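You operate a simulated robot arm through the tools that you are given. There is no shell and no other tool. Be economical: measure what you need, move in short steps, check, and stop when the job is done.

You run a simulated two-armed robot. Do the job below in one go: nothing can be reset, and whatever is moved stays where it is left.

Task
Take the black nozzle and leave it on the top of the service cart. Then fetch the teal cap and set it on the top of the pipe duct. Then take the folded teal cloth and put it on the wash again bay of the steel table. Then turn the pressure dial to 0 bar. Then fetch the orange brush and set it on the bed of the tipping cradle. Then put one of the purple pads from the top of the steel ledge on the top of the pipe duct. Then put the green stopper on the top of the turn table away on the press end of the side bench. Then put the folded lime cloth on the top of the turn table away on the top of the long ledge. Then take the lid off the clear jar with a grey band and lay it down on the top of the carrier plate. Then take the green block from the dry again bay of the steel table and put it on the bed of the tipping cradle. Then open the drip pan, take the green ring from the dry again bay of the steel table and leave it inside and shut the pan again. Keep to this order. Set down upright: black nozzle, purple pad.

It is judged by the outcome, as a careful person would: the job done as asked, and still so three seconds after it is handed in. It fails if anything else is knocked over, pushed out of place, dropped, spilled or broken. A push-on lid holds only when it is set on centred and level and pressed home; a screw cap is set on level and turned clockwise until tight. Flat cloth is picked up by pressing the open fingertips on it (5 to 10 N) and closing them slowly along it; thin cloth reads only 2 to 8 mm in the jaws.

Robot
Two 6-joint arms with two-finger parallel grippers on one trunk, on a base that drives. Base frame: it is fixed to the floor where the robot stands at the start and does not move with it; the origin is under the middle of the robot, x ahead of it, y to its left, z up; the surface under the hand at the start is at about z = 900. Units: mm, rad, N and s.
The left shoulder is at the start at [60, 187, 1247], the right one opposite. With the tool pointing down near the work surface each hand reaches from about 180 to 620 mm from the robot's upright axis, wherever it stands, measured 20 degrees to its own side. Places, roughly: bed of the tipping cradle [-800, 900, 900]; black nozzle (5x3x5 cm) [700, 100, 900]; clear jar with a grey band (8x8x11 cm) [1600, 2000, 1000]; drip pan [1900, 1000, 300]; folded lime cloth (10x7x4 cm) [1600, 3300, 900]; folded teal cloth (10x7x4 cm) [400, 100, 900]; green block (8x5x4 cm) [-800, 1500, 800]; green ring (7x7x2 cm) [-900, 1500, 800]; green stopper (3x3x3 cm) [1500, 3100, 900]; orange brush (15x7x9 cm) [600, -900, 900]; pan [1800, 1000, 300]; press end of the side bench [-2600, -12400, 900]; pressure dial [500, -400, 900]; purple pad (6x5x5 cm) [600, -1100, 900]; teal cap (6x6x3 cm) [800, 100, 900]; top of the long ledge (13x227 cm) [720, -2480, 900]; top of the pipe duct (15x96 cm) [860, -2680, 1420]; top of the service cart (23x62 cm) [720, -4140, 800]; wash again bay of the steel table [-800, 2000, 800]. Payload 1.57 kg a hand.
The tool frame of a hand sits at the grasp point between the pads (the TCP): z along the fingers, y along the line on which they close. The tips reach 30 mm beyond it. Largest opening 110 mm; finger width 24, thickness 12; the body of the gripper, 48 by 112 mm, starts 78 mm behind the TCP.
Orientation is told as [roll, pitch, yaw] about the base's x, y, z axes, in that order, counted from this pose: with the fingers straight down and closing along the base's y, the tool's x points along the base's -x, its y along +y and its z along -z.

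Tools
- The arms move only by the tool step_arm. It takes "left_increments", "right_increments" or both (then of equal length, played together; a hand with none holds still); each is a list of rows, each a list of 6 numbers: the shift along the tool's x, y, z in units of 300 mm (1.0 is 300 mm), then the turn, a rotation vector about the tool's x, y, z in units of 180 degrees (1.0 is 180 degrees). In form: [[x, y, z, ax, ay, az], ...]. A call has 1 to 20 rows; each row is the pose to reach, as a shift and turn from the pose commanded when the call began, along the tool's axes at that moment. "left_hand" and "right_hand" are, for a hand that has rows, the opening in per cent of the stroke, from 0 (shut) to 100 (fully open), set as the call begins (left out, the last holds). A call with a number of a shift or a turn outside -1 to 1 is refused whole. A row lasts 0.2 s, in which the tool goes at most 50 mm and 0.15 rad; a call with a longer step from one row to the next is refused whole, and so is a gripper value outside its range. Where a pose cannot be reached the arm comes as near as it can. A force on the tool above 40 N (or 10 N above the force at the start of the call, whichever is more), or a blocked arm, ends the call early, and 0.2 s more pass. Each finger travels about 153 mm/s and halts on what it meets, pressing with about 32 N; the grip force reading is that of the motor and also rises with nothing between the fingers. The clock runs only during rows and for 0.2 s after the last one: add rows that repeat a pose to give the fingers time. The reply holds the time, the measured pose of the TCP, the force on the tool along the base axes, the opening and the grip force, in the units named above and with some noise, with the torque about the TCP (base axes, N m) and any sound that the robot's microphone picked up.
- Cameras (640 x 400 px; columns grow to the right, rows downward): "scene" is now at [14.4, -5.1, 1785.1]; the picture's right is [-0.05, -1.00, 0.00], its down [-0.79, 0.04, -0.61] and it looks along [0.61, -0.03, -0.79] (base axes); focal length 253 px, centre (320, 200). "left" rides on the left gripper at [70, -16, -141] in its tool frame; the picture's right is [0.23, 0.97, 0.00], its down [-0.86, 0.20, -0.48] and it looks along [-0.47, 0.11, 0.88] (tool axes); focal length 222 px, centre (320, 200). "right" rides on the right gripper at [70, 16, -141] in its tool frame; the picture's right is [-0.23, 0.97, 0.00], its down [-0.86, -0.20, -0.48] and it looks along [-0.47, -0.11, 0.88] (tool axes); focal length 222 px, centre (320, 200). There is no depth. A picture from a camera that has moved, and an enlarged one, comes with that camera's place and axes in the base frame and with its lens.
- capture(camera): a new picture of that camera. It takes no simulated time.
- raise_lower(by): slides the trunk up (or, below 0, down) by that many mm; the arms and the scene camera ride with it, the base frame stays. It gives what a move gives, with no picture.
- base_move(legs): drives the robot by 1 to 6 legs, each [ahead, left, turn to the left] in mm, mm and rad, along the robot's own axes; the way and the turn of a leg run together, so that a leg with both is an arc; at most 1500 mm and 3.142 rad a leg. The arms and the cameras ride along, it lands a little off, and it stops where it bumps. It gives what a move gives.
- head_to(pan, tilt): turns the head with the scene camera to pan (to the left, within 1.501 rad either way) and tilt (down, from -0.506 to 1.204), counted from straight ahead of the robot. It gives what a move gives.
- close_up(camera, box): a new picture of the part [left, top, right, bottom] of that camera's present view, enlarged. It takes no simulated time.
- hand_in(): hands the job in; it is judged then, once.

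Go step by step. Nothing tells you exact positions but the pictures and the camera data: compare them with the known pose of the tool, close in by small moves and look again before you grip or let go. The budget is 546 turns and 346 pictures, counting those below and the enlarged ones. Unless the task says otherwise, let go and move clear before handing in.

The tools are called as name(argument=value, ...) on one line, values as JSON. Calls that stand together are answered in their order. step_arm: Moves the arms, as the interface text tells. Its arguments: {"type":"object","properties":{"left_increments":{"type":"array","items":{"type":"array","items":{"type":"number"}}},"left_hand":{"type":"number"},"right_increments":{"type":"array","items":{"type":"array","items":{"type":"number"}}},"right_hand":{"type":"number"}},"required":[]} The other tools are called the same way: raise_lower (by) slides the trunk up or down; base_move (legs) drives the base; head_to (pan, tilt) turns the head that bears the scene camera; capture (camera) takes a picture; close_up (camera, box) takes an enlarged picture of a part of a camera's view; hand_in () hands the job in.

At the start:

```text
clock: 0.0
left_ee_pos: [383.1, 131.8, 1305.2]
left_tool_rot: [0.0, -0.001, 0.0]
left_force: [0.5, -0.4, -0.2]
left_wrist_torque: [-0.02, 0.0, -0.02]
left_finger_gap: 109.9
left_grip_force: 0.1
right_ee_pos: [433.8, -244.5, 1260.7]
right_tool_rot: [0.0, 0.0, 0.0]
right_force: [-0.5, -0.4, -0.4]
right_wrist_torque: [-0.04, -0.02, 0.01]
right_finger_gap: 110.1
right_grip_force: 0.1
trunk travel left (down, up): [-875.0, 115.0]
robot x, y, heading: [-0.6, -5.2, -0.007]
head pan, tilt: [-0.045, 0.915]
```

scene: 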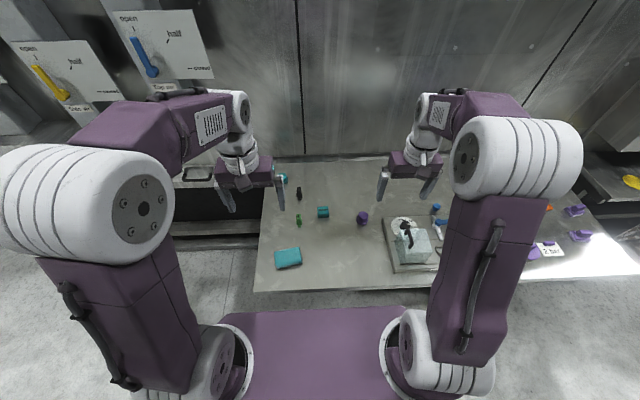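
right: 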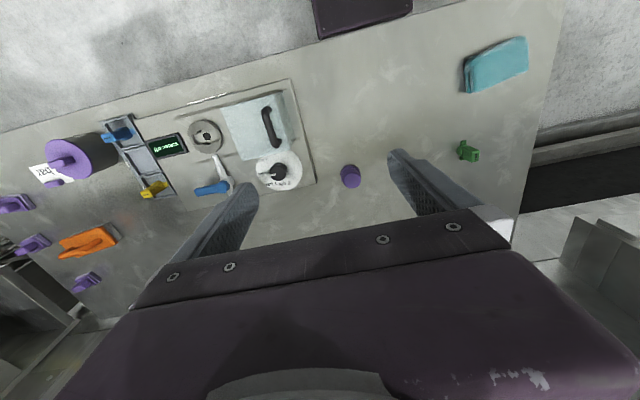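
left: 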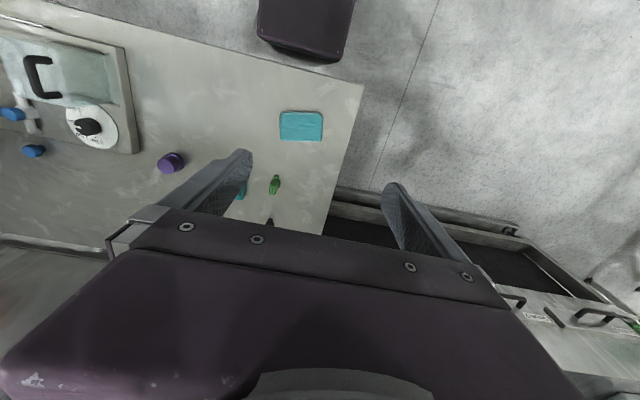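

I see the steel ledge ahead with the small parts and both arms above it. First I take enlarged views to locate the black nozzle, teal cap and cloth.

close_up(camera="scene", box=[240, 150, 400, 300])

close_up(camera="scene", box=[380, 180, 640, 300])

```text
2.67 times, centred on (320, 225) of scene
camera zoom: at [14.4, -5.1, 1785.1], right [-0.05, -1.0, 0.0], down [-0.79, 0.04, -0.61], along [0.61, -0.03, -0.79], focal length 675 px, centre (320, 133)
```

zoom: 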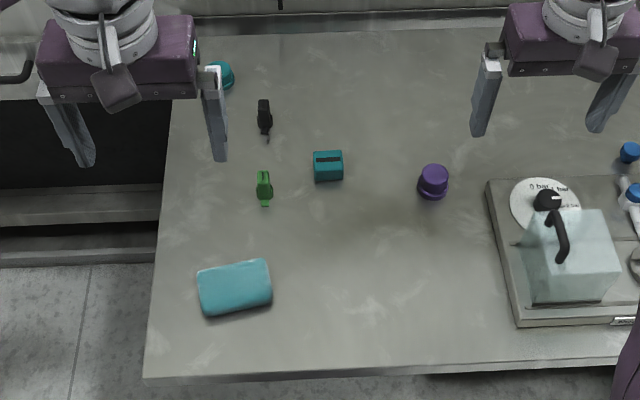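

```text
2.46 times, centred on (510, 240) of scene
camera zoom: at [14.4, -5.1, 1785.1], right [-0.05, -1.0, 0.0], down [-0.79, 0.04, -0.61], along [0.61, -0.03, -0.79], focal length 623 px, centre (-148, 102)
```

zoom: 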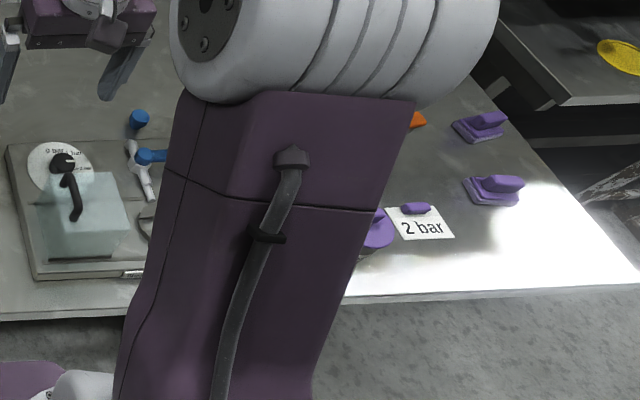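

The nozzle is around [726, 58], too far from here. I drive a little closer and to the right, then look with the left wrist camera.

base_move(legs=[[150, -100, 0]])

step_arm(left_increments=[[0, 0, 0.1, 0, 0, 0], [0, 0, 0.2, 0, 0, 0], [0, 0, 0.3, 0, 0, 0]])

capture(camera="left")

capture(camera="scene")

```text
clock: 1.5
left_ee_pos: [530.1, 34.1, 1306.7]
left_tool_rot: [-0.003, -0.003, 0.006]
left_force: [-0.3, -0.6, 0.3]
left_wrist_torque: [-0.04, -0.05, -0.02]
left_finger_gap: 110.1
left_grip_force: 0.1
right_ee_pos: [583.0, -342.6, 1261.2]
right_tool_rot: [-0.001, -0.004, 0.005]
right_force: [-0.5, 0.1, -0.3]
right_wrist_torque: [-0.02, -0.01, 0.0]
right_finger_gap: 110.0
right_grip_force: 0.0
trunk travel left (down, up): [-875.0, 115.0]
robot x, y, heading: [149.7, -100.5, 0.007]
head pan, tilt: [-0.045, 0.915]
```

```text
clock: 2.3
left_ee_pos: [534.1, 33.4, 1214.2]
left_tool_rot: [0.0, 0.0, 0.006]
left_force: [0.3, -0.2, -0.1]
left_wrist_torque: [0.01, 0.01, -0.02]
left_finger_gap: 110.2
left_grip_force: 0.1
right_ee_pos: [587.5, -345.7, 1260.7]
right_tool_rot: [-0.001, 0.001, 0.006]
right_force: [-0.8, -0.1, -0.9]
right_wrist_torque: [-0.02, 0.02, 0.02]
right_finger_gap: 109.8
right_grip_force: 0.1
trunk travel left (down, up): [-875.0, 115.0]
robot x, y, heading: [150.4, -103.5, 0.002]
head pan, tilt: [-0.045, 0.915]
```

```text
340 pictures are left
camera left: at [464.9, 15.1, 1357.0], right [-0.23, 0.97, 0.0], down [0.85, 0.2, 0.48], along [0.47, 0.11, -0.88], focal length 222 px, centre (320, 200)
```

left: 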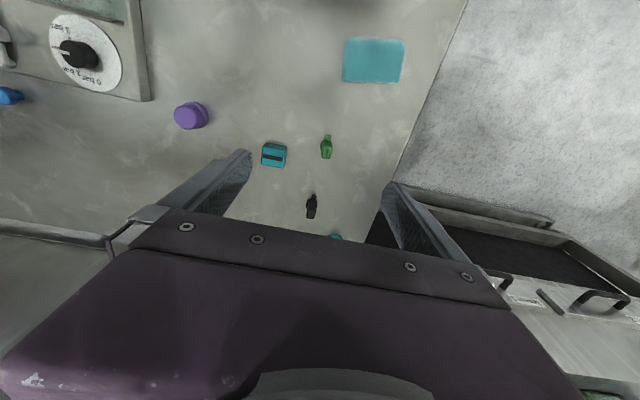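

```text
339 pictures are left
camera scene: at [165.8, -106.8, 1785.2], right [-0.04, -1.0, 0.0], down [-0.79, 0.03, -0.61], along [0.61, -0.02, -0.79], focal length 253 px, centre (320, 200)
```

scene: 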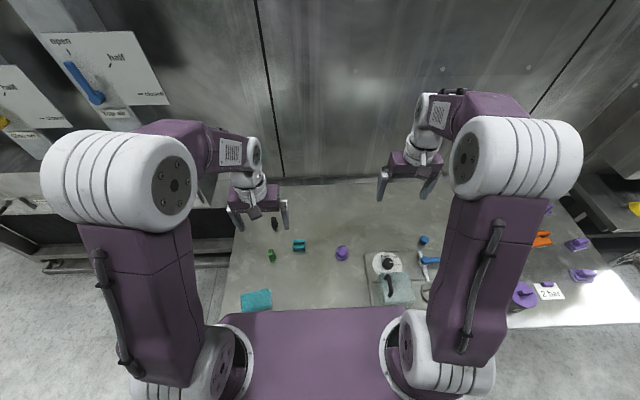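

The nozzle sits near [718, 53]. I zoom in to see its shape and whether it stands.

close_up(camera="left", box=[240, 120, 400, 250])

close_up(camera="scene", box=[220, 170, 380, 270])

```text
3.08 times, centred on (320, 185) of left
camera zoom: at [464.9, 15.1, 1357.0], right [-0.23, 0.97, 0.0], down [0.85, 0.2, 0.48], along [0.47, 0.11, -0.88], focal length 684 px, centre (320, 246)
```

zoom: 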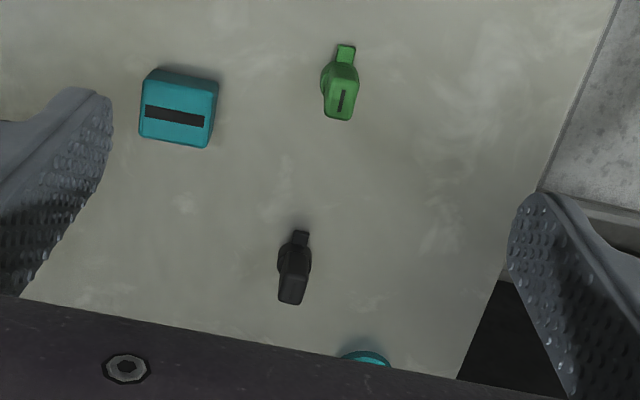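

```text
4.00 times, centred on (300, 220) of scene
camera zoom: at [165.8, -106.8, 1785.2], right [-0.04, -1.0, 0.0], down [-0.79, 0.03, -0.61], along [0.61, -0.02, -0.79], focal length 1012 px, centre (400, 120)
```

zoom: 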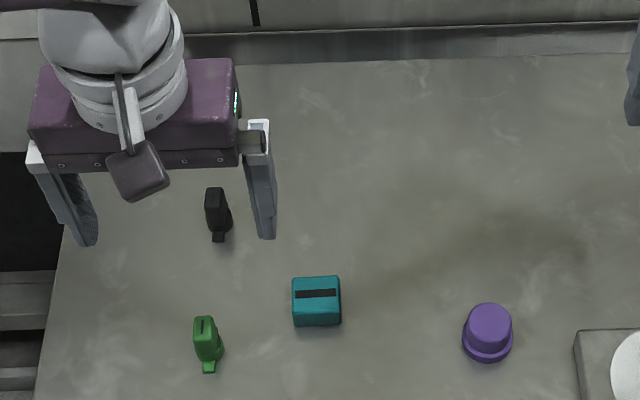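

The nozzle stands upright with its long side along x, so I'll grip along y. I move the left hand above it with a partly closed gripper and check.

step_arm(left_increments=[[-0.1, 0.01, 0.08, 0, 0, 0], [-0.2, 0.02, 0.16, 0, 0, 0], [-0.3, 0.03, 0.24, 0, 0, 0], [-0.4, 0.045, 0.32, 0, 0, 0], [-0.5, 0.06, 0.4, 0, 0, 0], [-0.607, 0.07, 0.48, 0, 0, 0]], left_hand=60)

capture(camera="left")

close_up(camera="scene", box=[220, 150, 380, 250])

```text
clock: 3.7
left_ee_pos: [714.2, 57.9, 1067.5]
left_tool_rot: [-0.001, 0.004, 0.006]
left_force: [0.0, 0.6, 0.2]
left_wrist_torque: [0.0, 0.02, -0.04]
left_finger_gap: 65.7
left_grip_force: 0.0
right_ee_pos: [588.4, -344.0, 1260.1]
right_tool_rot: [0.001, 0.001, 0.004]
right_force: [0.1, -0.1, 0.4]
right_wrist_torque: [0.01, 0.04, 0.0]
right_finger_gap: 110.0
right_grip_force: 0.2
trunk travel left (down, up): [-875.0, 115.0]
robot x, y, heading: [148.4, -94.9, 0.005]
head pan, tilt: [-0.045, 0.915]
```

```text
336 pictures are left
camera left: at [645.8, 39.3, 1210.5], right [-0.23, 0.97, 0.0], down [0.86, 0.2, 0.48], along [0.46, 0.11, -0.88], focal length 222 px, centre (320, 200)
```

left: 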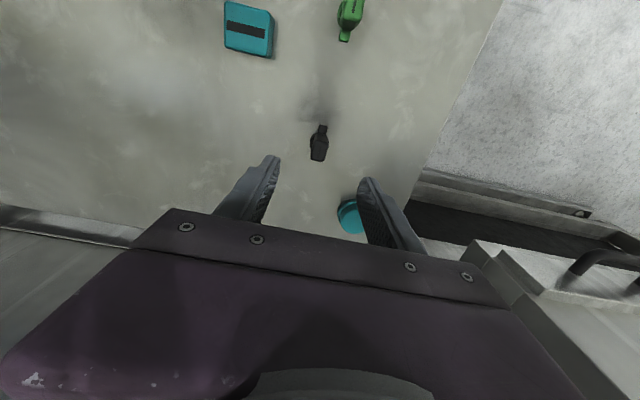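

```text
4.00 times, centred on (300, 200) of scene
camera zoom: at [166.5, -105.9, 1785.2], right [-0.04, -1.0, 0.0], down [-0.79, 0.03, -0.61], along [0.61, -0.02, -0.79], focal length 1012 px, centre (400, 200)
```

zoom: 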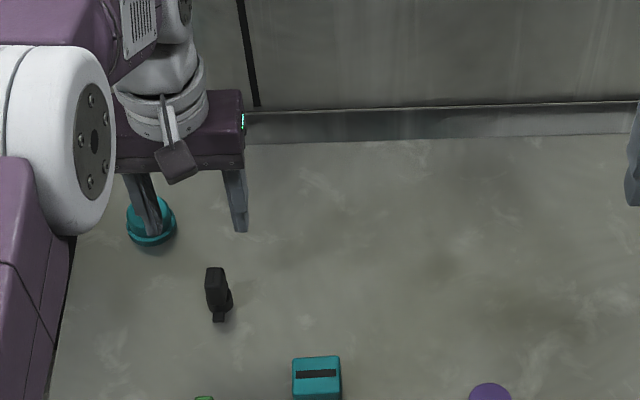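

The nozzle is at about [720, 54], nearly under the hand. I descend and close.

step_arm(left_increments=[[-0.02, -0.012, 0.12, 0, 0, 0], [-0.02, -0.012, 0.24, 0, 0, 0], [-0.02, -0.012, 0.34, 0, 0, 0], [-0.02, -0.012, 0.43, 0, 0, 0], [-0.02, -0.012, 0.43, 0, 0, 0]])

capture(camera="left")

```text
clock: 4.9
left_ee_pos: [719.6, 51.5, 939.4]
left_tool_rot: [0.0, -0.001, 0.004]
left_force: [-0.5, 0.2, -0.5]
left_wrist_torque: [0.02, 0.01, 0.02]
left_finger_gap: 66.5
left_grip_force: 0.0
right_ee_pos: [586.6, -343.7, 1260.0]
right_tool_rot: [0.001, 0.0, 0.005]
right_force: [0.0, 0.4, 0.2]
right_wrist_torque: [0.02, -0.01, 0.0]
right_finger_gap: 110.0
right_grip_force: 0.1
trunk travel left (down, up): [-875.0, 115.0]
robot x, y, heading: [152.6, -100.6, 0.004]
head pan, tilt: [-0.045, 0.915]
```

```text
334 pictures are left
camera left: at [650.2, 35.0, 1082.6], right [-0.23, 0.97, 0.0], down [0.85, 0.2, 0.48], along [0.47, 0.11, -0.88], focal length 222 px, centre (320, 200)
```

left: 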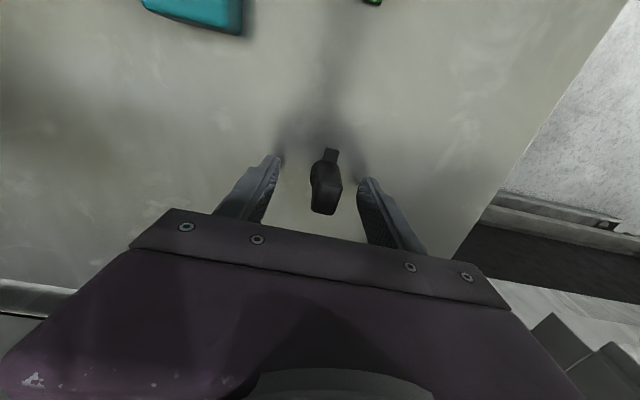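

The nozzle is between the pads. I close on it and lift.

step_arm(left_increments=[[0, 0, 0, 0, 0, 0], [0, 0, 0, 0, 0, 0], [0, 0, 0, 0, 0, 0], [0, 0, 0, 0, 0, 0]], left_hand=0)

step_arm(left_increments=[[0, 0, -0.1, 0, 0, 0], [0, 0, -0.25, 0, 0, 0], [0, 0, -0.4, 0, 0, 0], [0.1, 0, -0.5, 0, 0, 0], [0.2, 0, -0.6, 0, 0, 0]])

capture(camera="left")

```text
clock: 5.9
left_ee_pos: [719.5, 52.3, 941.6]
left_tool_rot: [0.0, 0.001, 0.006]
left_force: [-1.1, -0.3, 0.2]
left_wrist_torque: [-0.03, 0.02, -0.02]
left_finger_gap: 24.1
left_grip_force: 32.4
right_ee_pos: [586.0, -343.9, 1259.7]
right_tool_rot: [0.001, 0.001, 0.004]
right_force: [1.2, 0.6, -0.3]
right_wrist_torque: [0.04, -0.02, -0.04]
right_finger_gap: 109.8
right_grip_force: 0.1
trunk travel left (down, up): [-875.0, 115.0]
robot x, y, heading: [152.0, -101.2, 0.002]
head pan, tilt: [-0.045, 0.915]
```

```text
clock: 7.1
left_ee_pos: [657.2, 48.9, 1123.0]
left_tool_rot: [0.001, -0.004, 0.003]
left_force: [0.1, 0.0, -0.6]
left_wrist_torque: [0.06, 0.01, 0.03]
left_finger_gap: 24.1
left_grip_force: 31.9
right_ee_pos: [584.6, -344.0, 1261.0]
right_tool_rot: [0.0, -0.002, 0.005]
right_force: [-0.1, -1.1, 1.3]
right_wrist_torque: [0.01, 0.0, -0.04]
right_finger_gap: 110.1
right_grip_force: 0.1
trunk travel left (down, up): [-875.0, 115.0]
robot x, y, heading: [149.0, -98.7, -0.001]
head pan, tilt: [-0.045, 0.915]
```

```text
333 pictures are left
camera left: at [587.5, 31.6, 1265.9], right [-0.23, 0.97, 0.0], down [0.85, 0.2, 0.48], along [0.47, 0.11, -0.88], focal length 222 px, centre (320, 200)
```

left: 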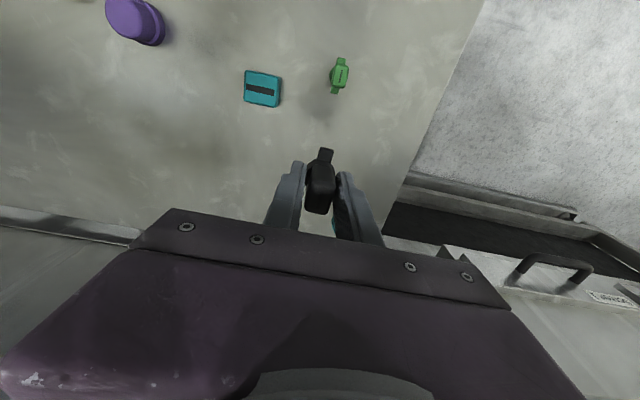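

The nozzle is held. I back off from the ledge and look to the right, where the cart should be.

base_move(legs=[[-450, 0, 0]])

head_to(pan=-1.4, tilt=0.35)

capture(camera="scene")

head_to(pan=-0.6, tilt=0.5)

capture(camera="scene")

```text
clock: 9.9
left_ee_pos: [198.1, 43.1, 1121.6]
left_tool_rot: [0.0, 0.003, -0.008]
left_force: [-1.0, 0.8, -0.1]
left_wrist_torque: [0.03, 0.03, 0.03]
left_finger_gap: 24.1
left_grip_force: 32.1
right_ee_pos: [121.8, -349.1, 1260.9]
right_tool_rot: [0.001, 0.0, -0.006]
right_force: [1.0, 0.0, 0.3]
right_wrist_torque: [0.01, 0.03, -0.02]
right_finger_gap: 109.7
right_grip_force: 0.0
trunk travel left (down, up): [-875.0, 115.0]
robot x, y, heading: [-316.0, -99.9, -0.009]
head pan, tilt: [-0.045, 0.915]
```

```text
clock: 11.4
left_ee_pos: [196.2, 43.2, 1123.8]
left_tool_rot: [-0.001, -0.002, -0.006]
left_force: [-0.6, -0.5, 0.2]
left_wrist_torque: [0.01, 0.01, -0.02]
left_finger_gap: 24.3
left_grip_force: 32.2
right_ee_pos: [119.1, -348.7, 1260.8]
right_tool_rot: [0.0, 0.0, -0.007]
right_force: [0.6, 0.0, -0.6]
right_wrist_torque: [-0.01, -0.02, -0.01]
right_finger_gap: 110.1
right_grip_force: 0.1
trunk travel left (down, up): [-875.0, 115.0]
robot x, y, heading: [-313.2, -99.1, -0.005]
head pan, tilt: [-1.4, 0.351]
```

```text
332 pictures are left
camera scene: at [-359.2, -193.6, 1833.8], right [-0.99, -0.16, 0.0], down [-0.06, 0.34, -0.94], along [0.15, -0.93, -0.34], focal length 253 px, centre (320, 200)
```

scene: 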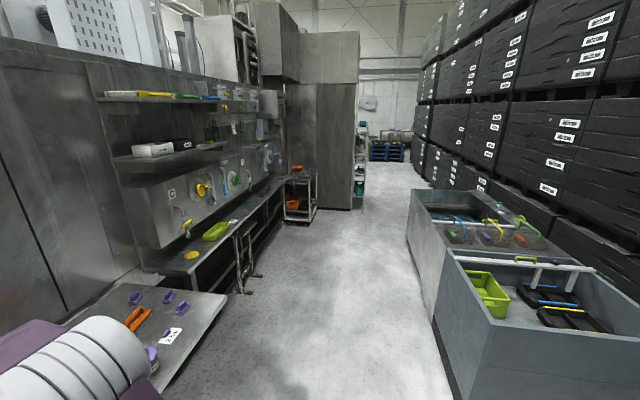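

```text
clock: 12.5
left_ee_pos: [197.5, 43.3, 1122.2]
left_tool_rot: [0.001, -0.001, -0.006]
left_force: [0.0, 0.1, 0.0]
left_wrist_torque: [0.0, 0.01, 0.01]
left_finger_gap: 23.9
left_grip_force: 31.7
right_ee_pos: [119.1, -348.7, 1259.8]
right_tool_rot: [-0.001, 0.001, -0.008]
right_force: [-0.3, -0.5, 0.6]
right_wrist_torque: [0.0, -0.01, 0.01]
right_finger_gap: 109.8
right_grip_force: 0.0
trunk travel left (down, up): [-875.0, 115.0]
robot x, y, heading: [-316.6, -100.2, -0.004]
head pan, tilt: [-0.6, 0.499]
```

```text
331 pictures are left
camera scene: at [-299.5, -153.8, 1820.1], right [-0.57, -0.82, 0.0], down [-0.39, 0.27, -0.88], along [0.72, -0.5, -0.48], focal length 253 px, centre (320, 200)
```

scene: 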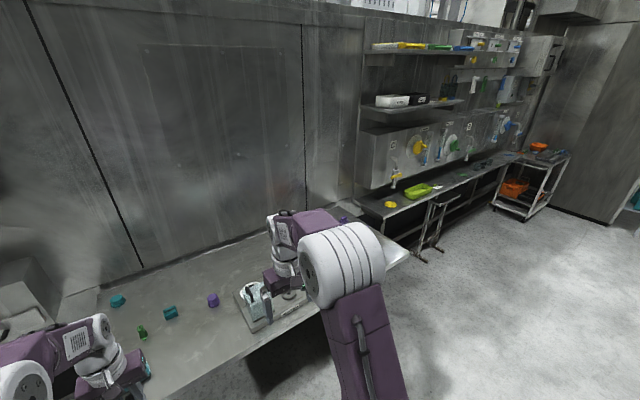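

The aisle to the right is clear, with the long ledge, then the cart, then a tall cabinet. I drive right along the aisle and stop short of the cart to look.

base_move(legs=[[50, -1500, 0], [0, -1500, 0], [0, -800, 0]])

head_to(pan=-0.2, tilt=0.7)

capture(camera="scene")

```text
refused: leg 1 is longer than a leg can be; nothing moved
```

```text
clock: 13.4
left_ee_pos: [198.3, 43.6, 1121.6]
left_tool_rot: [0.001, 0.0, -0.008]
left_force: [-0.7, 0.5, -0.8]
left_wrist_torque: [-0.01, 0.0, -0.02]
left_finger_gap: 24.3
left_grip_force: 32.5
right_ee_pos: [119.9, -349.1, 1260.5]
right_tool_rot: [0.0, -0.002, -0.008]
right_force: [0.7, 0.3, 0.4]
right_wrist_torque: [0.0, 0.02, 0.01]
right_finger_gap: 109.9
right_grip_force: 0.1
trunk travel left (down, up): [-875.0, 115.0]
robot x, y, heading: [-316.7, -99.7, -0.006]
head pan, tilt: [-0.201, 0.7]
```

```text
330 pictures are left
camera scene: at [-291.0, -119.4, 1802.4], right [-0.21, -0.98, 0.0], down [-0.63, 0.13, -0.77], along [0.75, -0.16, -0.64], focal length 253 px, centre (320, 200)
```

scene: 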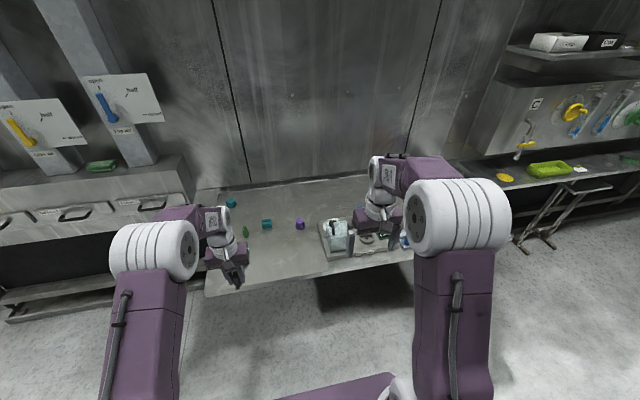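

The leg was a hair too long and was refused. I drive with shorter legs, then look.

base_move(legs=[[50, -1400, 0], [0, -1450, 0], [0, -1000, 0]])

capture(camera="scene")

```text
clock: 32.0
left_ee_pos: [141.7, -3821.3, 1122.3]
left_tool_rot: [-0.001, 0.0, -0.028]
left_force: [0.2, -0.4, -0.6]
left_wrist_torque: [0.01, 0.01, 0.03]
left_finger_gap: 24.1
left_grip_force: 31.5
right_ee_pos: [54.6, -4212.0, 1260.2]
right_tool_rot: [0.002, -0.001, -0.028]
right_force: [-0.6, 0.1, 0.3]
right_wrist_torque: [-0.02, -0.02, 0.0]
right_finger_gap: 110.2
right_grip_force: 0.1
trunk travel left (down, up): [-875.0, 115.0]
robot x, y, heading: [-377.2, -3955.7, -0.03]
head pan, tilt: [-0.201, 0.7]
```

```text
329 pictures are left
camera scene: at [-350.9, -3973.3, 1802.4], right [-0.23, -0.97, 0.0], down [-0.63, 0.15, -0.76], along [0.74, -0.17, -0.64], focal length 253 px, centre (320, 200)
```

scene: 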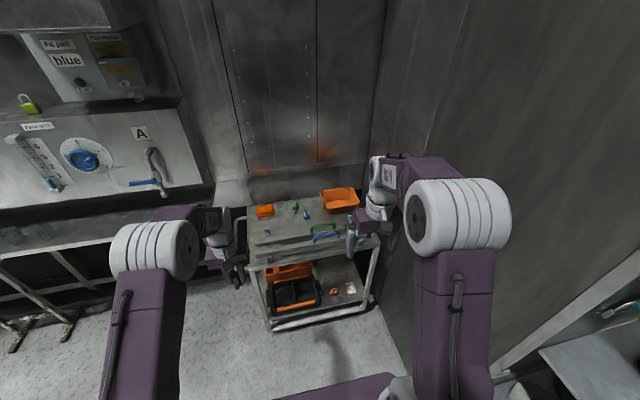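

The cart is ahead with several things on top. I zoom in to find a free spot.

close_up(camera="scene", box=[220, 170, 400, 340])

capture(camera="right")

```text
2.35 times, centred on (310, 255) of scene
camera zoom: at [-350.9, -3973.3, 1802.4], right [-0.23, -0.97, 0.0], down [-0.63, 0.15, -0.76], along [0.74, -0.17, -0.64], focal length 595 px, centre (344, 71)
```

zoom: 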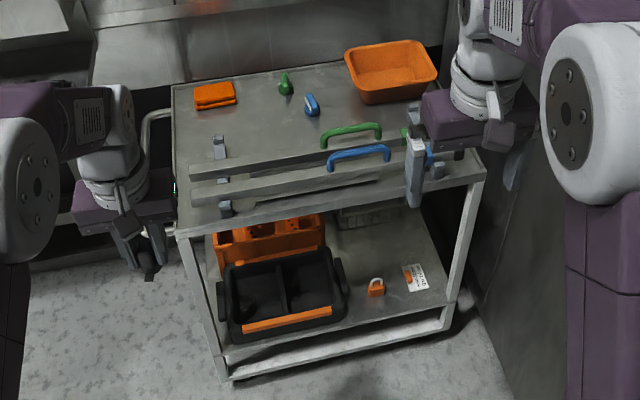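

```text
327 pictures are left
camera right: at [-14.2, -4192.8, 1402.1], right [0.25, 0.97, 0.0], down [0.85, -0.22, 0.48], along [0.46, -0.12, -0.88], focal length 222 px, centre (320, 200)
```

right: 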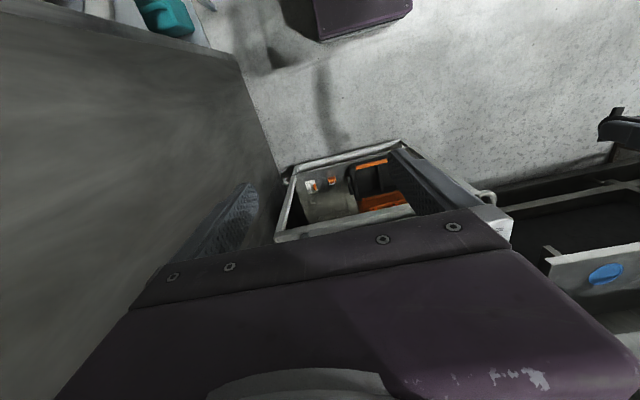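

The free strip behind the two bars lies around x 610–830, and [670, -3990] looks empty. I drive up to the cart, keeping the base short of it.

base_move(legs=[[440, -140, 0.03]])

head_to(pan=0.1, tilt=0.85)

capture(camera="scene")

capture(camera="left")

```text
clock: 34.8
left_ee_pos: [575.6, -3955.5, 1122.0]
left_tool_rot: [0.0, 0.0, 0.002]
left_force: [-0.2, -0.9, -0.7]
left_wrist_torque: [0.0, -0.01, -0.01]
left_finger_gap: 24.1
left_grip_force: 31.6
right_ee_pos: [503.4, -4348.2, 1261.0]
right_tool_rot: [0.0, -0.001, 0.002]
right_force: [-0.5, 0.1, 0.0]
right_wrist_torque: [-0.03, 0.0, -0.01]
right_finger_gap: 110.1
right_grip_force: 0.1
trunk travel left (down, up): [-875.0, 115.0]
robot x, y, heading: [64.8, -4105.6, 0.0]
head pan, tilt: [-0.201, 0.7]
```

```text
clock: 35.6
left_ee_pos: [576.6, -3956.1, 1122.6]
left_tool_rot: [0.0, 0.0, 0.001]
left_force: [0.0, 0.3, -1.5]
left_wrist_torque: [-0.02, -0.01, 0.01]
left_finger_gap: 24.2
left_grip_force: 32.7
right_ee_pos: [504.9, -4348.3, 1259.3]
right_tool_rot: [0.0, 0.001, 0.002]
right_force: [0.0, 0.0, -0.2]
right_wrist_torque: [0.02, 0.02, 0.0]
right_finger_gap: 109.9
right_grip_force: 0.0
trunk travel left (down, up): [-875.0, 115.0]
robot x, y, heading: [67.0, -4105.5, -0.002]
head pan, tilt: [0.099, 0.85]
```

```text
326 pictures are left
camera scene: at [86.0, -4099.0, 1790.1], right [0.1, -0.99, 0.0], down [-0.75, -0.08, -0.66], along [0.66, 0.07, -0.75], focal length 253 px, centre (320, 200)
```

scene: 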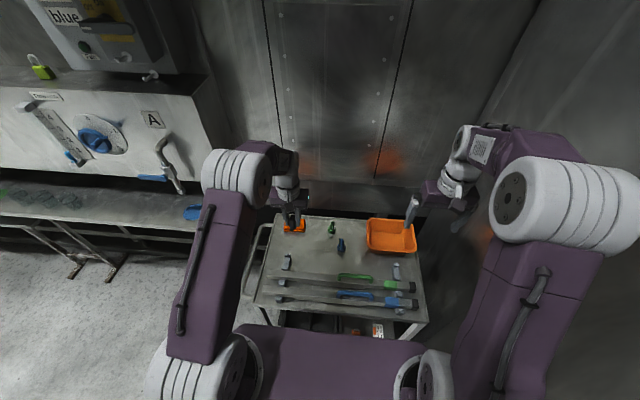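

```text
325 pictures are left
camera left: at [508.5, -3972.8, 1264.4], right [-0.23, 0.97, 0.0], down [0.85, 0.2, 0.48], along [0.47, 0.11, -0.88], focal length 222 px, centre (320, 200)
```

left: 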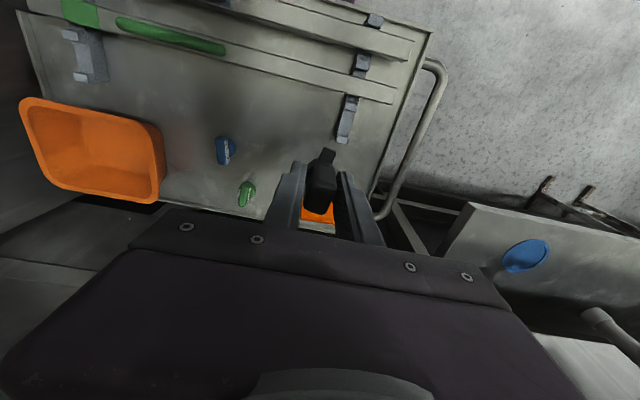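

The spot [680, -4010] is clear of the green, blue and orange items. I move above it and come down most of the way.

step_arm(left_increments=[[-0.115, -0.06, 0, 0, 0, 0], [-0.23, -0.12, 0, 0, 0, 0], [-0.345, -0.18, 0, 0, 0, 0], [-0.345, -0.18, 0.15, 0, 0, 0], [-0.345, -0.18, 0.3, 0, 0, 0], [-0.345, -0.18, 0.45, 0, 0, 0], [-0.345, -0.18, 0.6, 0, 0, 0], [-0.345, -0.18, 0.75, 0, 0, 0], [-0.345, -0.18, 0.84, 0, 0, 0], [-0.345, -0.18, 0.84, 0, 0, 0]])

capture(camera="left")

close_up(camera="scene", box=[230, 190, 430, 320])

```text
clock: 37.8
left_ee_pos: [620.7, -3999.4, 903.6]
left_tool_rot: [0.0, 0.001, 0.001]
left_force: [0.2, 0.7, -0.6]
left_wrist_torque: [-0.01, 0.01, -0.02]
left_finger_gap: 24.4
left_grip_force: 32.9
left hand out of reach, approached as far as the arm can: row 3, 4, 5, 6, 7, 8, 9, 10
right_ee_pos: [503.9, -4348.8, 1260.7]
right_tool_rot: [-0.001, 0.0, 0.0]
right_force: [-0.2, -0.1, -0.7]
right_wrist_torque: [-0.05, 0.02, -0.01]
right_finger_gap: 110.0
right_grip_force: 0.0
trunk travel left (down, up): [-875.0, 115.0]
robot x, y, heading: [65.9, -4102.8, 0.003]
head pan, tilt: [0.099, 0.85]
```

```text
324 pictures are left
camera left: at [551.4, -4016.5, 1045.2], right [-0.23, 0.97, 0.0], down [0.85, 0.2, 0.48], along [0.47, 0.11, -0.88], focal length 222 px, centre (320, 200)
```

left: 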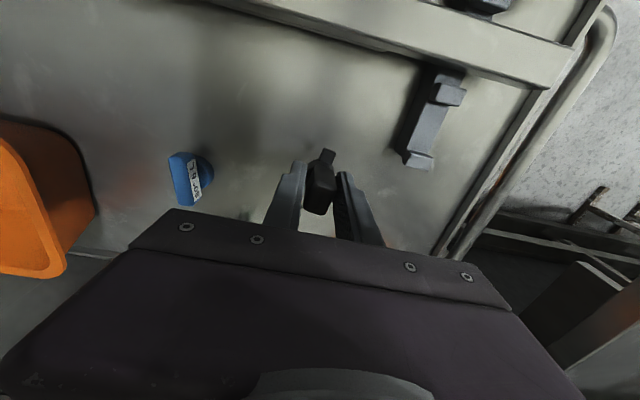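

```text
3.08 times, centred on (330, 255) of scene
camera zoom: at [84.8, -4098.9, 1790.1], right [0.1, -0.99, 0.0], down [-0.75, -0.08, -0.66], along [0.66, 0.07, -0.75], focal length 778 px, centre (289, 31)
```

zoom: 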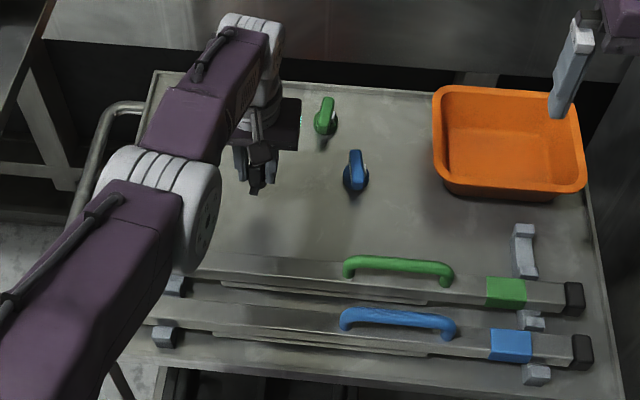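

The arm runs out of reach at x 620. I lift the hand, lower the trunk so the arm stretches further, and look again.

step_arm(left_increments=[[0, 0, -0.15, 0, 0, 0], [0, 0, -0.3, 0, 0, 0], [0, 0, -0.45, 0, 0, 0], [0, 0, -0.6, 0, 0, 0]])

raise_lower(by=-170)

```text
clock: 38.8
left_ee_pos: [657.0, -4004.6, 1097.9]
left_tool_rot: [0.001, 0.003, 0.001]
left_force: [0.3, 0.4, -0.1]
left_wrist_torque: [0.02, -0.05, 0.01]
left_finger_gap: 24.1
left_grip_force: 32.2
left hand out of reach, approached as far as the arm can: row 1, 2, 3, 4
right_ee_pos: [503.0, -4349.0, 1260.2]
right_tool_rot: [0.0, -0.001, 0.002]
right_force: [0.1, -0.6, 0.3]
right_wrist_torque: [-0.02, -0.03, 0.01]
right_finger_gap: 109.9
right_grip_force: 0.1
trunk travel left (down, up): [-875.0, 115.0]
robot x, y, heading: [68.9, -4105.3, 0.003]
head pan, tilt: [0.099, 0.85]
```

```text
clock: 40.7
left_ee_pos: [657.3, -4002.8, 928.9]
left_tool_rot: [-0.001, 0.003, 0.002]
left_force: [-0.1, -0.4, -0.6]
left_wrist_torque: [-0.02, 0.03, 0.01]
left_finger_gap: 24.2
left_grip_force: 31.7
right_ee_pos: [503.2, -4348.7, 1090.6]
right_tool_rot: [-0.001, 0.0, 0.001]
right_force: [0.5, -0.1, 1.1]
right_wrist_torque: [0.02, 0.0, 0.02]
right_finger_gap: 109.7
right_grip_force: 0.2
trunk travel left (down, up): [-705.0, 285.0]
robot x, y, heading: [66.6, -4102.3, 0.003]
head pan, tilt: [0.099, 0.85]
```

Now reach is better; I hold a moment to see what pose the hand settles to.

step_arm(left_increments=[[0, 0, 0, 0, 0, 0], [0, 0, 0, 0, 0, 0]])

```text
clock: 41.3
left_ee_pos: [657.2, -4003.1, 927.2]
left_tool_rot: [0.001, 0.005, 0.003]
left_force: [0.1, 0.0, -0.6]
left_wrist_torque: [-0.02, 0.0, -0.01]
left_finger_gap: 24.3
left_grip_force: 31.7
right_ee_pos: [504.0, -4349.3, 1089.8]
right_tool_rot: [0.001, -0.001, 0.0]
right_force: [-1.2, -0.2, 0.0]
right_wrist_torque: [-0.02, -0.02, -0.01]
right_finger_gap: 110.0
right_grip_force: 0.0
trunk travel left (down, up): [-705.0, 285.0]
robot x, y, heading: [66.1, -4105.5, -0.001]
head pan, tilt: [0.099, 0.85]
```

It holds at [657, -4003, 927]. I lower toward the top in small steps.

step_arm(left_increments=[[-0.015, -0.01, 0.1, 0, 0, 0], [-0.03, -0.02, 0.18, 0, 0, 0], [-0.03, -0.02, 0.23, 0, 0, 0], [-0.03, -0.02, 0.25, 0, 0, 0], [-0.03, -0.02, 0.26, 0, 0, 0]])

capture(camera="left")

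```text
clock: 42.5
left_ee_pos: [652.0, -4007.7, 851.8]
left_tool_rot: [-0.001, 0.004, 0.002]
left_force: [-0.2, 1.1, 0.0]
left_wrist_torque: [-0.04, -0.01, 0.0]
left_finger_gap: 24.3
left_grip_force: 33.0
left hand out of reach, approached as far as the arm can: row 1, 2, 3, 4, 5
right_ee_pos: [504.6, -4348.7, 1090.5]
right_tool_rot: [-0.001, 0.001, 0.002]
right_force: [-1.1, -0.1, 0.1]
right_wrist_torque: [-0.03, 0.01, -0.01]
right_finger_gap: 109.9
right_grip_force: 0.1
trunk travel left (down, up): [-705.0, 285.0]
robot x, y, heading: [70.5, -4105.0, -0.002]
head pan, tilt: [0.099, 0.85]
```

```text
322 pictures are left
camera left: at [584.2, -4024.4, 994.5], right [-0.23, 0.97, 0.0], down [0.86, 0.2, 0.48], along [0.46, 0.11, -0.88], focal length 222 px, centre (320, 200)
```

left: 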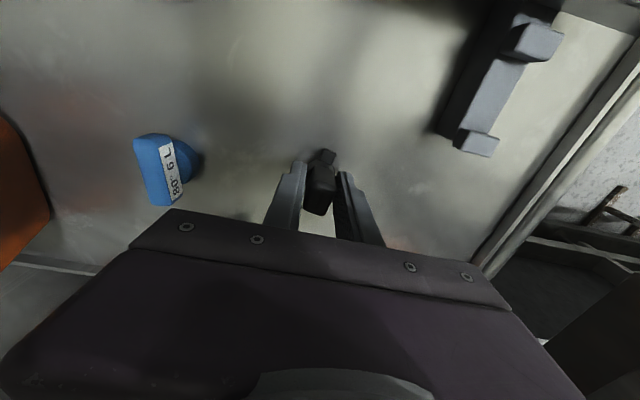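

The nozzle bottom is about 10 mm above the top. I lower in small steps until contact.

step_arm(left_increments=[[0.01, 0, 0.01, 0, 0, 0], [0.02, 0, 0.02, 0, 0, 0], [0.02, 0, 0.03, 0, 0, 0]])

```text
clock: 43.3
left_ee_pos: [647.0, -4007.4, 843.2]
left_tool_rot: [0.0, 0.002, 0.002]
left_force: [0.2, 0.2, -0.1]
left_wrist_torque: [0.01, -0.02, 0.0]
left_finger_gap: 24.2
left_grip_force: 31.2
right_ee_pos: [503.1, -4349.9, 1089.7]
right_tool_rot: [-0.002, -0.001, 0.002]
right_force: [0.1, 0.3, -0.6]
right_wrist_torque: [0.01, 0.0, 0.02]
right_finger_gap: 110.0
right_grip_force: 0.0
trunk travel left (down, up): [-705.0, 285.0]
robot x, y, heading: [68.9, -4103.2, 0.005]
head pan, tilt: [0.099, 0.85]
```

step_arm(left_increments=[[0, 0, 0.005, 0, 0, 0], [0, 0, 0.01, 0, 0, 0], [0, 0, 0.01, 0, 0, 0]])

capture(camera="left")

```text
clock: 44.1
left_ee_pos: [646.7, -4006.4, 842.5]
left_tool_rot: [0.0, 0.003, 0.002]
left_force: [1.5, 0.0, 6.1]
left_wrist_torque: [0.0, -0.15, 0.01]
left_finger_gap: 24.4
left_grip_force: 32.7
right_ee_pos: [503.4, -4348.4, 1090.9]
right_tool_rot: [0.0, 0.0, 0.002]
right_force: [-0.3, 0.4, 0.0]
right_wrist_torque: [0.03, 0.0, 0.01]
right_finger_gap: 109.9
right_grip_force: 0.0
trunk travel left (down, up): [-705.0, 285.0]
robot x, y, heading: [67.2, -4106.2, 0.002]
head pan, tilt: [0.099, 0.85]
```

```text
321 pictures are left
camera left: at [577.2, -4023.7, 983.7], right [-0.23, 0.97, 0.0], down [0.86, 0.2, 0.48], along [0.46, 0.11, -0.88], focal length 222 px, centre (320, 200)
```

left: 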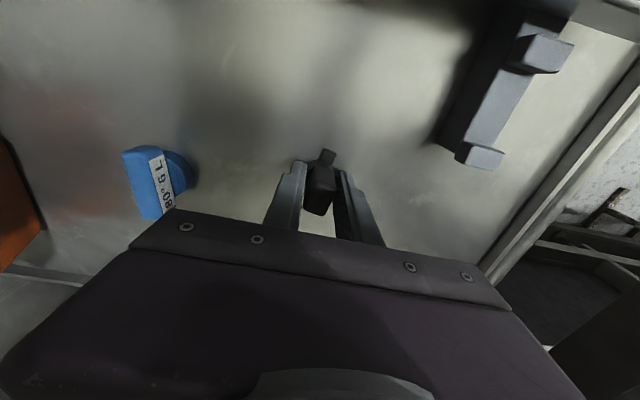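

Contact at 6 N: it rests on the top. I open a little and rise straight up.

step_arm(left_increments=[[0, 0, 0, 0, 0, 0], [0, 0, 0, 0, 0, 0], [0, 0, -0.05, 0, 0, 0], [0, 0, -0.15, 0, 0, 0], [0, 0, -0.3, 0, 0, 0], [0, 0, -0.45, 0, 0, 0], [0, 0, -0.6, 0, 0, 0]], left_hand=50)

capture(camera="left")

```text
clock: 45.7
left_ee_pos: [646.0, -4008.6, 1019.1]
left_tool_rot: [0.0, 0.004, 0.001]
left_force: [-0.5, 0.7, 0.2]
left_wrist_torque: [0.03, -0.01, -0.02]
left_finger_gap: 54.8
left_grip_force: 0.1
right_ee_pos: [503.9, -4349.5, 1090.8]
right_tool_rot: [-0.001, -0.001, 0.001]
right_force: [-0.6, 0.4, 0.9]
right_wrist_torque: [0.01, -0.01, 0.04]
right_finger_gap: 110.3
right_grip_force: 0.1
trunk travel left (down, up): [-705.0, 285.0]
robot x, y, heading: [69.8, -4106.3, -0.003]
head pan, tilt: [0.099, 0.85]
```

```text
320 pictures are left
camera left: at [576.7, -4025.6, 1162.4], right [-0.23, 0.97, 0.0], down [0.86, 0.2, 0.48], along [0.46, 0.11, -0.88], focal length 222 px, centre (320, 200)
```

left: 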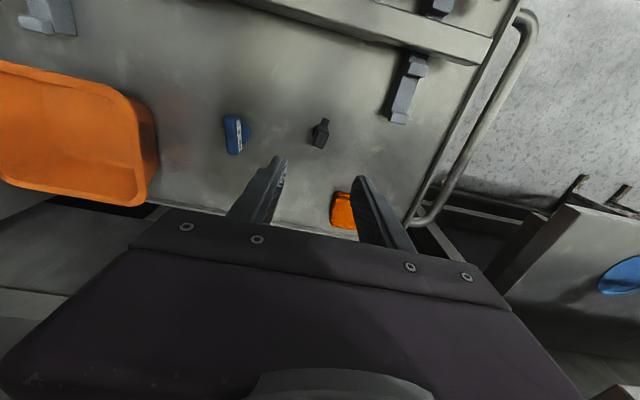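

The nozzle stands on the cart. I retract, raise the trunk, and drive back to the steel ledge for the teal cap.

step_arm(left_increments=[[0.1, 0, -0.1, 0, 0, 0], [0.2, 0, -0.2, 0, 0, 0], [0.33, 0, -0.3, 0, 0, 0], [0.46, 0, -0.3, 0, 0, 0], [0.55, 0, -0.3, 0, 0, 0]])

raise_lower(by=170)

base_move(legs=[[-320, 0, 0], [0, 1450, 0.0], [0, 1450, 0], [0, 1020, 0]])

capture(camera="scene")

```text
clock: 46.9
left_ee_pos: [481.7, -4007.7, 1112.7]
left_tool_rot: [0.0, 0.004, 0.005]
left_force: [-0.3, 0.3, 0.5]
left_wrist_torque: [0.01, -0.02, 0.02]
left_finger_gap: 55.1
left_grip_force: 0.1
right_ee_pos: [503.3, -4348.8, 1090.5]
right_tool_rot: [0.0, -0.001, 0.003]
right_force: [1.1, -0.2, -0.1]
right_wrist_torque: [-0.02, -0.04, 0.02]
right_finger_gap: 110.1
right_grip_force: 0.1
trunk travel left (down, up): [-705.0, 285.0]
robot x, y, heading: [70.3, -4103.3, 0.004]
head pan, tilt: [0.099, 0.85]
```

```text
clock: 48.8
left_ee_pos: [482.7, -4006.9, 1281.4]
left_tool_rot: [-0.001, 0.004, 0.001]
left_force: [0.6, 0.7, -0.6]
left_wrist_torque: [0.0, -0.02, -0.02]
left_finger_gap: 55.0
left_grip_force: 0.1
right_ee_pos: [504.3, -4348.7, 1259.0]
right_tool_rot: [0.002, -0.001, 0.001]
right_force: [0.2, 0.4, 0.9]
right_wrist_torque: [-0.02, -0.02, 0.0]
right_finger_gap: 110.2
right_grip_force: 0.0
trunk travel left (down, up): [-875.0, 115.0]
robot x, y, heading: [67.1, -4100.5, 0.004]
head pan, tilt: [0.099, 0.85]
```

```text
clock: 69.5
left_ee_pos: [159.1, -70.1, 1281.8]
left_tool_rot: [0.002, 0.003, -0.002]
left_force: [0.3, -0.5, 0.5]
left_wrist_torque: [0.03, -0.01, 0.01]
left_finger_gap: 55.0
left_grip_force: 0.1
right_ee_pos: [177.8, -411.2, 1260.9]
right_tool_rot: [0.0, 0.001, -0.004]
right_force: [0.7, 0.4, 0.5]
right_wrist_torque: [0.0, 0.0, 0.01]
right_finger_gap: 109.9
right_grip_force: 0.1
trunk travel left (down, up): [-875.0, 115.0]
robot x, y, heading: [-259.5, -163.0, -0.005]
head pan, tilt: [0.099, 0.85]
```

```text
319 pictures are left
camera scene: at [-239.2, -159.2, 1790.1], right [0.1, -1.0, 0.0], down [-0.75, -0.07, -0.66], along [0.66, 0.06, -0.75], focal length 253 px, centre (320, 200)
```

scene: 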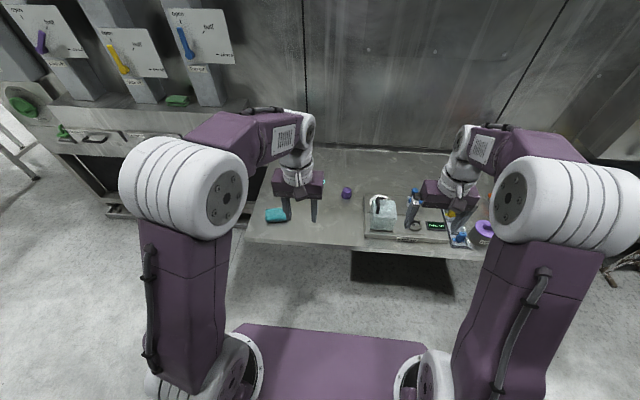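

The ledge is ahead. I drive in so the left hand can reach the cap near [817, 124].

base_move(legs=[[0, 130, 0.005], [435, 0, 0]])

step_arm(left_increments=[[-0.1, 0, 0.1, 0, 0, 0], [-0.2, 0, 0.2, 0, 0, 0], [-0.3, 0, 0.3, 0, 0, 0], [-0.3, 0, 0.4, 0, 0, 0]])

capture(camera="left")

capture(camera="scene")

```text
clock: 73.1
left_ee_pos: [598.5, 59.4, 1283.8]
left_tool_rot: [0.0, 0.001, -0.003]
left_force: [0.0, 0.7, 0.6]
left_wrist_torque: [0.04, -0.01, 0.02]
left_finger_gap: 55.2
left_grip_force: 0.1
right_ee_pos: [618.0, -282.4, 1261.6]
right_tool_rot: [0.0, -0.002, -0.003]
right_force: [0.7, 0.0, 0.3]
right_wrist_torque: [0.05, -0.04, -0.03]
right_finger_gap: 109.9
right_grip_force: 0.0
trunk travel left (down, up): [-875.0, 115.0]
robot x, y, heading: [184.1, -37.2, -0.007]
head pan, tilt: [0.099, 0.85]
```

```text
clock: 74.1
left_ee_pos: [691.8, 60.7, 1162.9]
left_tool_rot: [0.0, 0.004, -0.004]
left_force: [1.0, -0.2, 0.2]
left_wrist_torque: [-0.02, 0.03, 0.01]
left_finger_gap: 55.0
left_grip_force: 0.1
right_ee_pos: [620.1, -282.2, 1259.3]
right_tool_rot: [0.0, 0.0, -0.004]
right_force: [-0.6, -0.5, 0.1]
right_wrist_torque: [0.03, -0.03, 0.02]
right_finger_gap: 109.8
right_grip_force: 0.0
trunk travel left (down, up): [-875.0, 115.0]
robot x, y, heading: [182.7, -35.0, -0.004]
head pan, tilt: [0.099, 0.85]
```

```text
318 pictures are left
camera left: at [622.6, 44.0, 1304.8], right [-0.22, 0.97, 0.0], down [0.86, 0.2, 0.48], along [0.46, 0.11, -0.88], focal length 222 px, centre (320, 200)
```

left: 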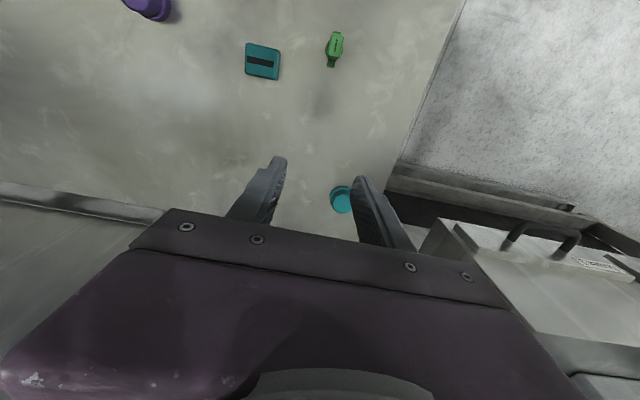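

```text
317 pictures are left
camera scene: at [203.6, -29.9, 1790.2], right [0.1, -1.0, 0.0], down [-0.75, -0.07, -0.66], along [0.66, 0.06, -0.75], focal length 253 px, centre (320, 200)
```

scene: 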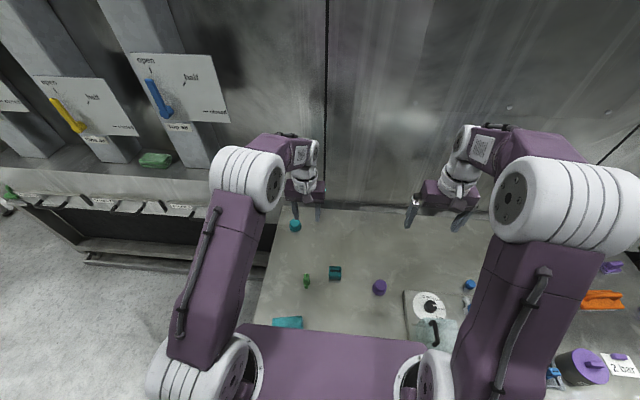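

The cap is at about [818, 135], beyond a straight-down reach, so I tilt the fingers forward 0.5 rad and hover over it.

step_arm(left_increments=[[-0.08, 0.05, 0.08, 0, -0.035, 0], [-0.16, 0.1, 0.18, 0, -0.07, 0], [-0.24, 0.15, 0.28, 0, -0.105, 0], [-0.32, 0.2, 0.38, 0, -0.14, 0], [-0.41, 0.247, 0.46, 0, -0.16, 0], [-0.41, 0.247, 0.46, 0, -0.16, 0]], left_hand=85)

capture(camera="left")

close_up(camera="scene", box=[220, 150, 380, 260])

```text
clock: 75.5
left_ee_pos: [811.5, 134.8, 1023.4]
left_tool_rot: [0.002, -0.5, -0.005]
left_force: [-0.3, 0.0, 0.0]
left_wrist_torque: [0.0, 0.0, 0.01]
left_finger_gap: 93.6
left_grip_force: 0.0
right_ee_pos: [619.7, -283.0, 1259.7]
right_tool_rot: [0.001, -0.001, -0.003]
right_force: [0.1, 0.2, -0.3]
right_wrist_torque: [0.03, 0.0, -0.01]
right_finger_gap: 110.1
right_grip_force: 0.1
trunk travel left (down, up): [-875.0, 115.0]
robot x, y, heading: [181.9, -35.0, -0.001]
head pan, tilt: [0.099, 0.85]
```

```text
316 pictures are left
camera left: at [682.9, 118.0, 1115.0], right [-0.2, 0.97, -0.11], down [0.52, 0.2, 0.83], along [0.83, 0.11, -0.55], focal length 222 px, centre (320, 200)
```

left: 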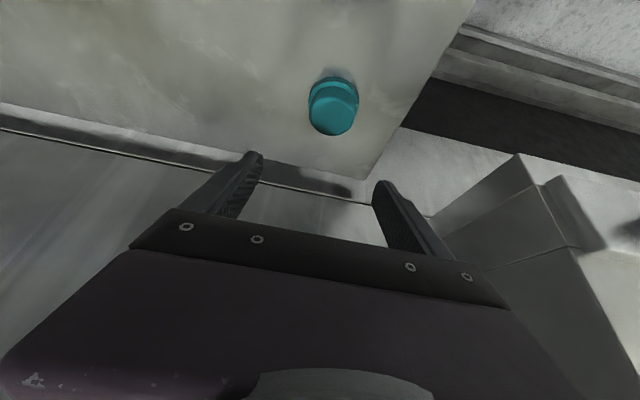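

```text
3.64 times, centred on (300, 205) of scene
camera zoom: at [202.2, -30.3, 1790.1], right [0.1, -1.0, 0.0], down [-0.75, -0.07, -0.66], along [0.66, 0.06, -0.75], focal length 920 px, centre (393, 182)
```

zoom: 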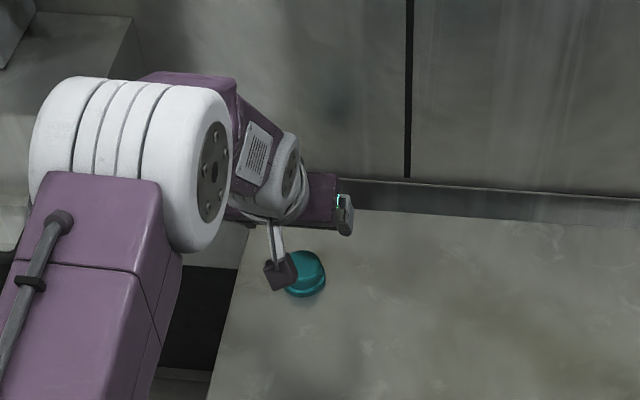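

The cap reads at [817, 137]. I descend along the vertical with the tilted fingers around it.

step_arm(left_increments=[[0.05, 0.004, 0.085, 0, 0, 0], [0.1, 0.008, 0.17, 0, 0, 0], [0.135, 0.008, 0.227, 0, 0, 0], [0.152, 0.008, 0.255, 0, 0, 0], [0.152, 0.008, 0.255, 0, 0, 0]])

capture(camera="left")

```text
clock: 76.7
left_ee_pos: [808.9, 136.3, 934.9]
left_tool_rot: [-0.002, -0.5, -0.004]
left_force: [0.5, 0.6, 0.4]
left_wrist_torque: [0.0, 0.0, -0.04]
left_finger_gap: 93.6
left_grip_force: 0.1
right_ee_pos: [619.3, -281.9, 1260.4]
right_tool_rot: [0.001, 0.001, -0.003]
right_force: [0.1, 0.3, 0.7]
right_wrist_torque: [-0.05, 0.0, -0.01]
right_finger_gap: 109.8
right_grip_force: 0.0
trunk travel left (down, up): [-875.0, 115.0]
robot x, y, heading: [185.8, -34.7, -0.001]
head pan, tilt: [0.099, 0.85]
```

```text
314 pictures are left
camera left: at [679.8, 119.1, 1026.0], right [-0.2, 0.97, -0.11], down [0.52, 0.2, 0.83], along [0.83, 0.11, -0.55], focal length 222 px, centre (320, 200)
```

left: 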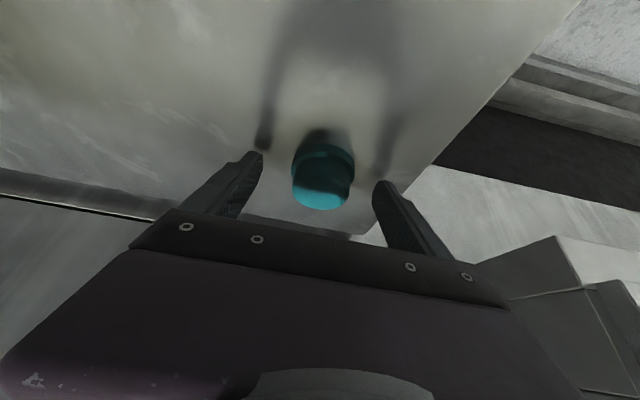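

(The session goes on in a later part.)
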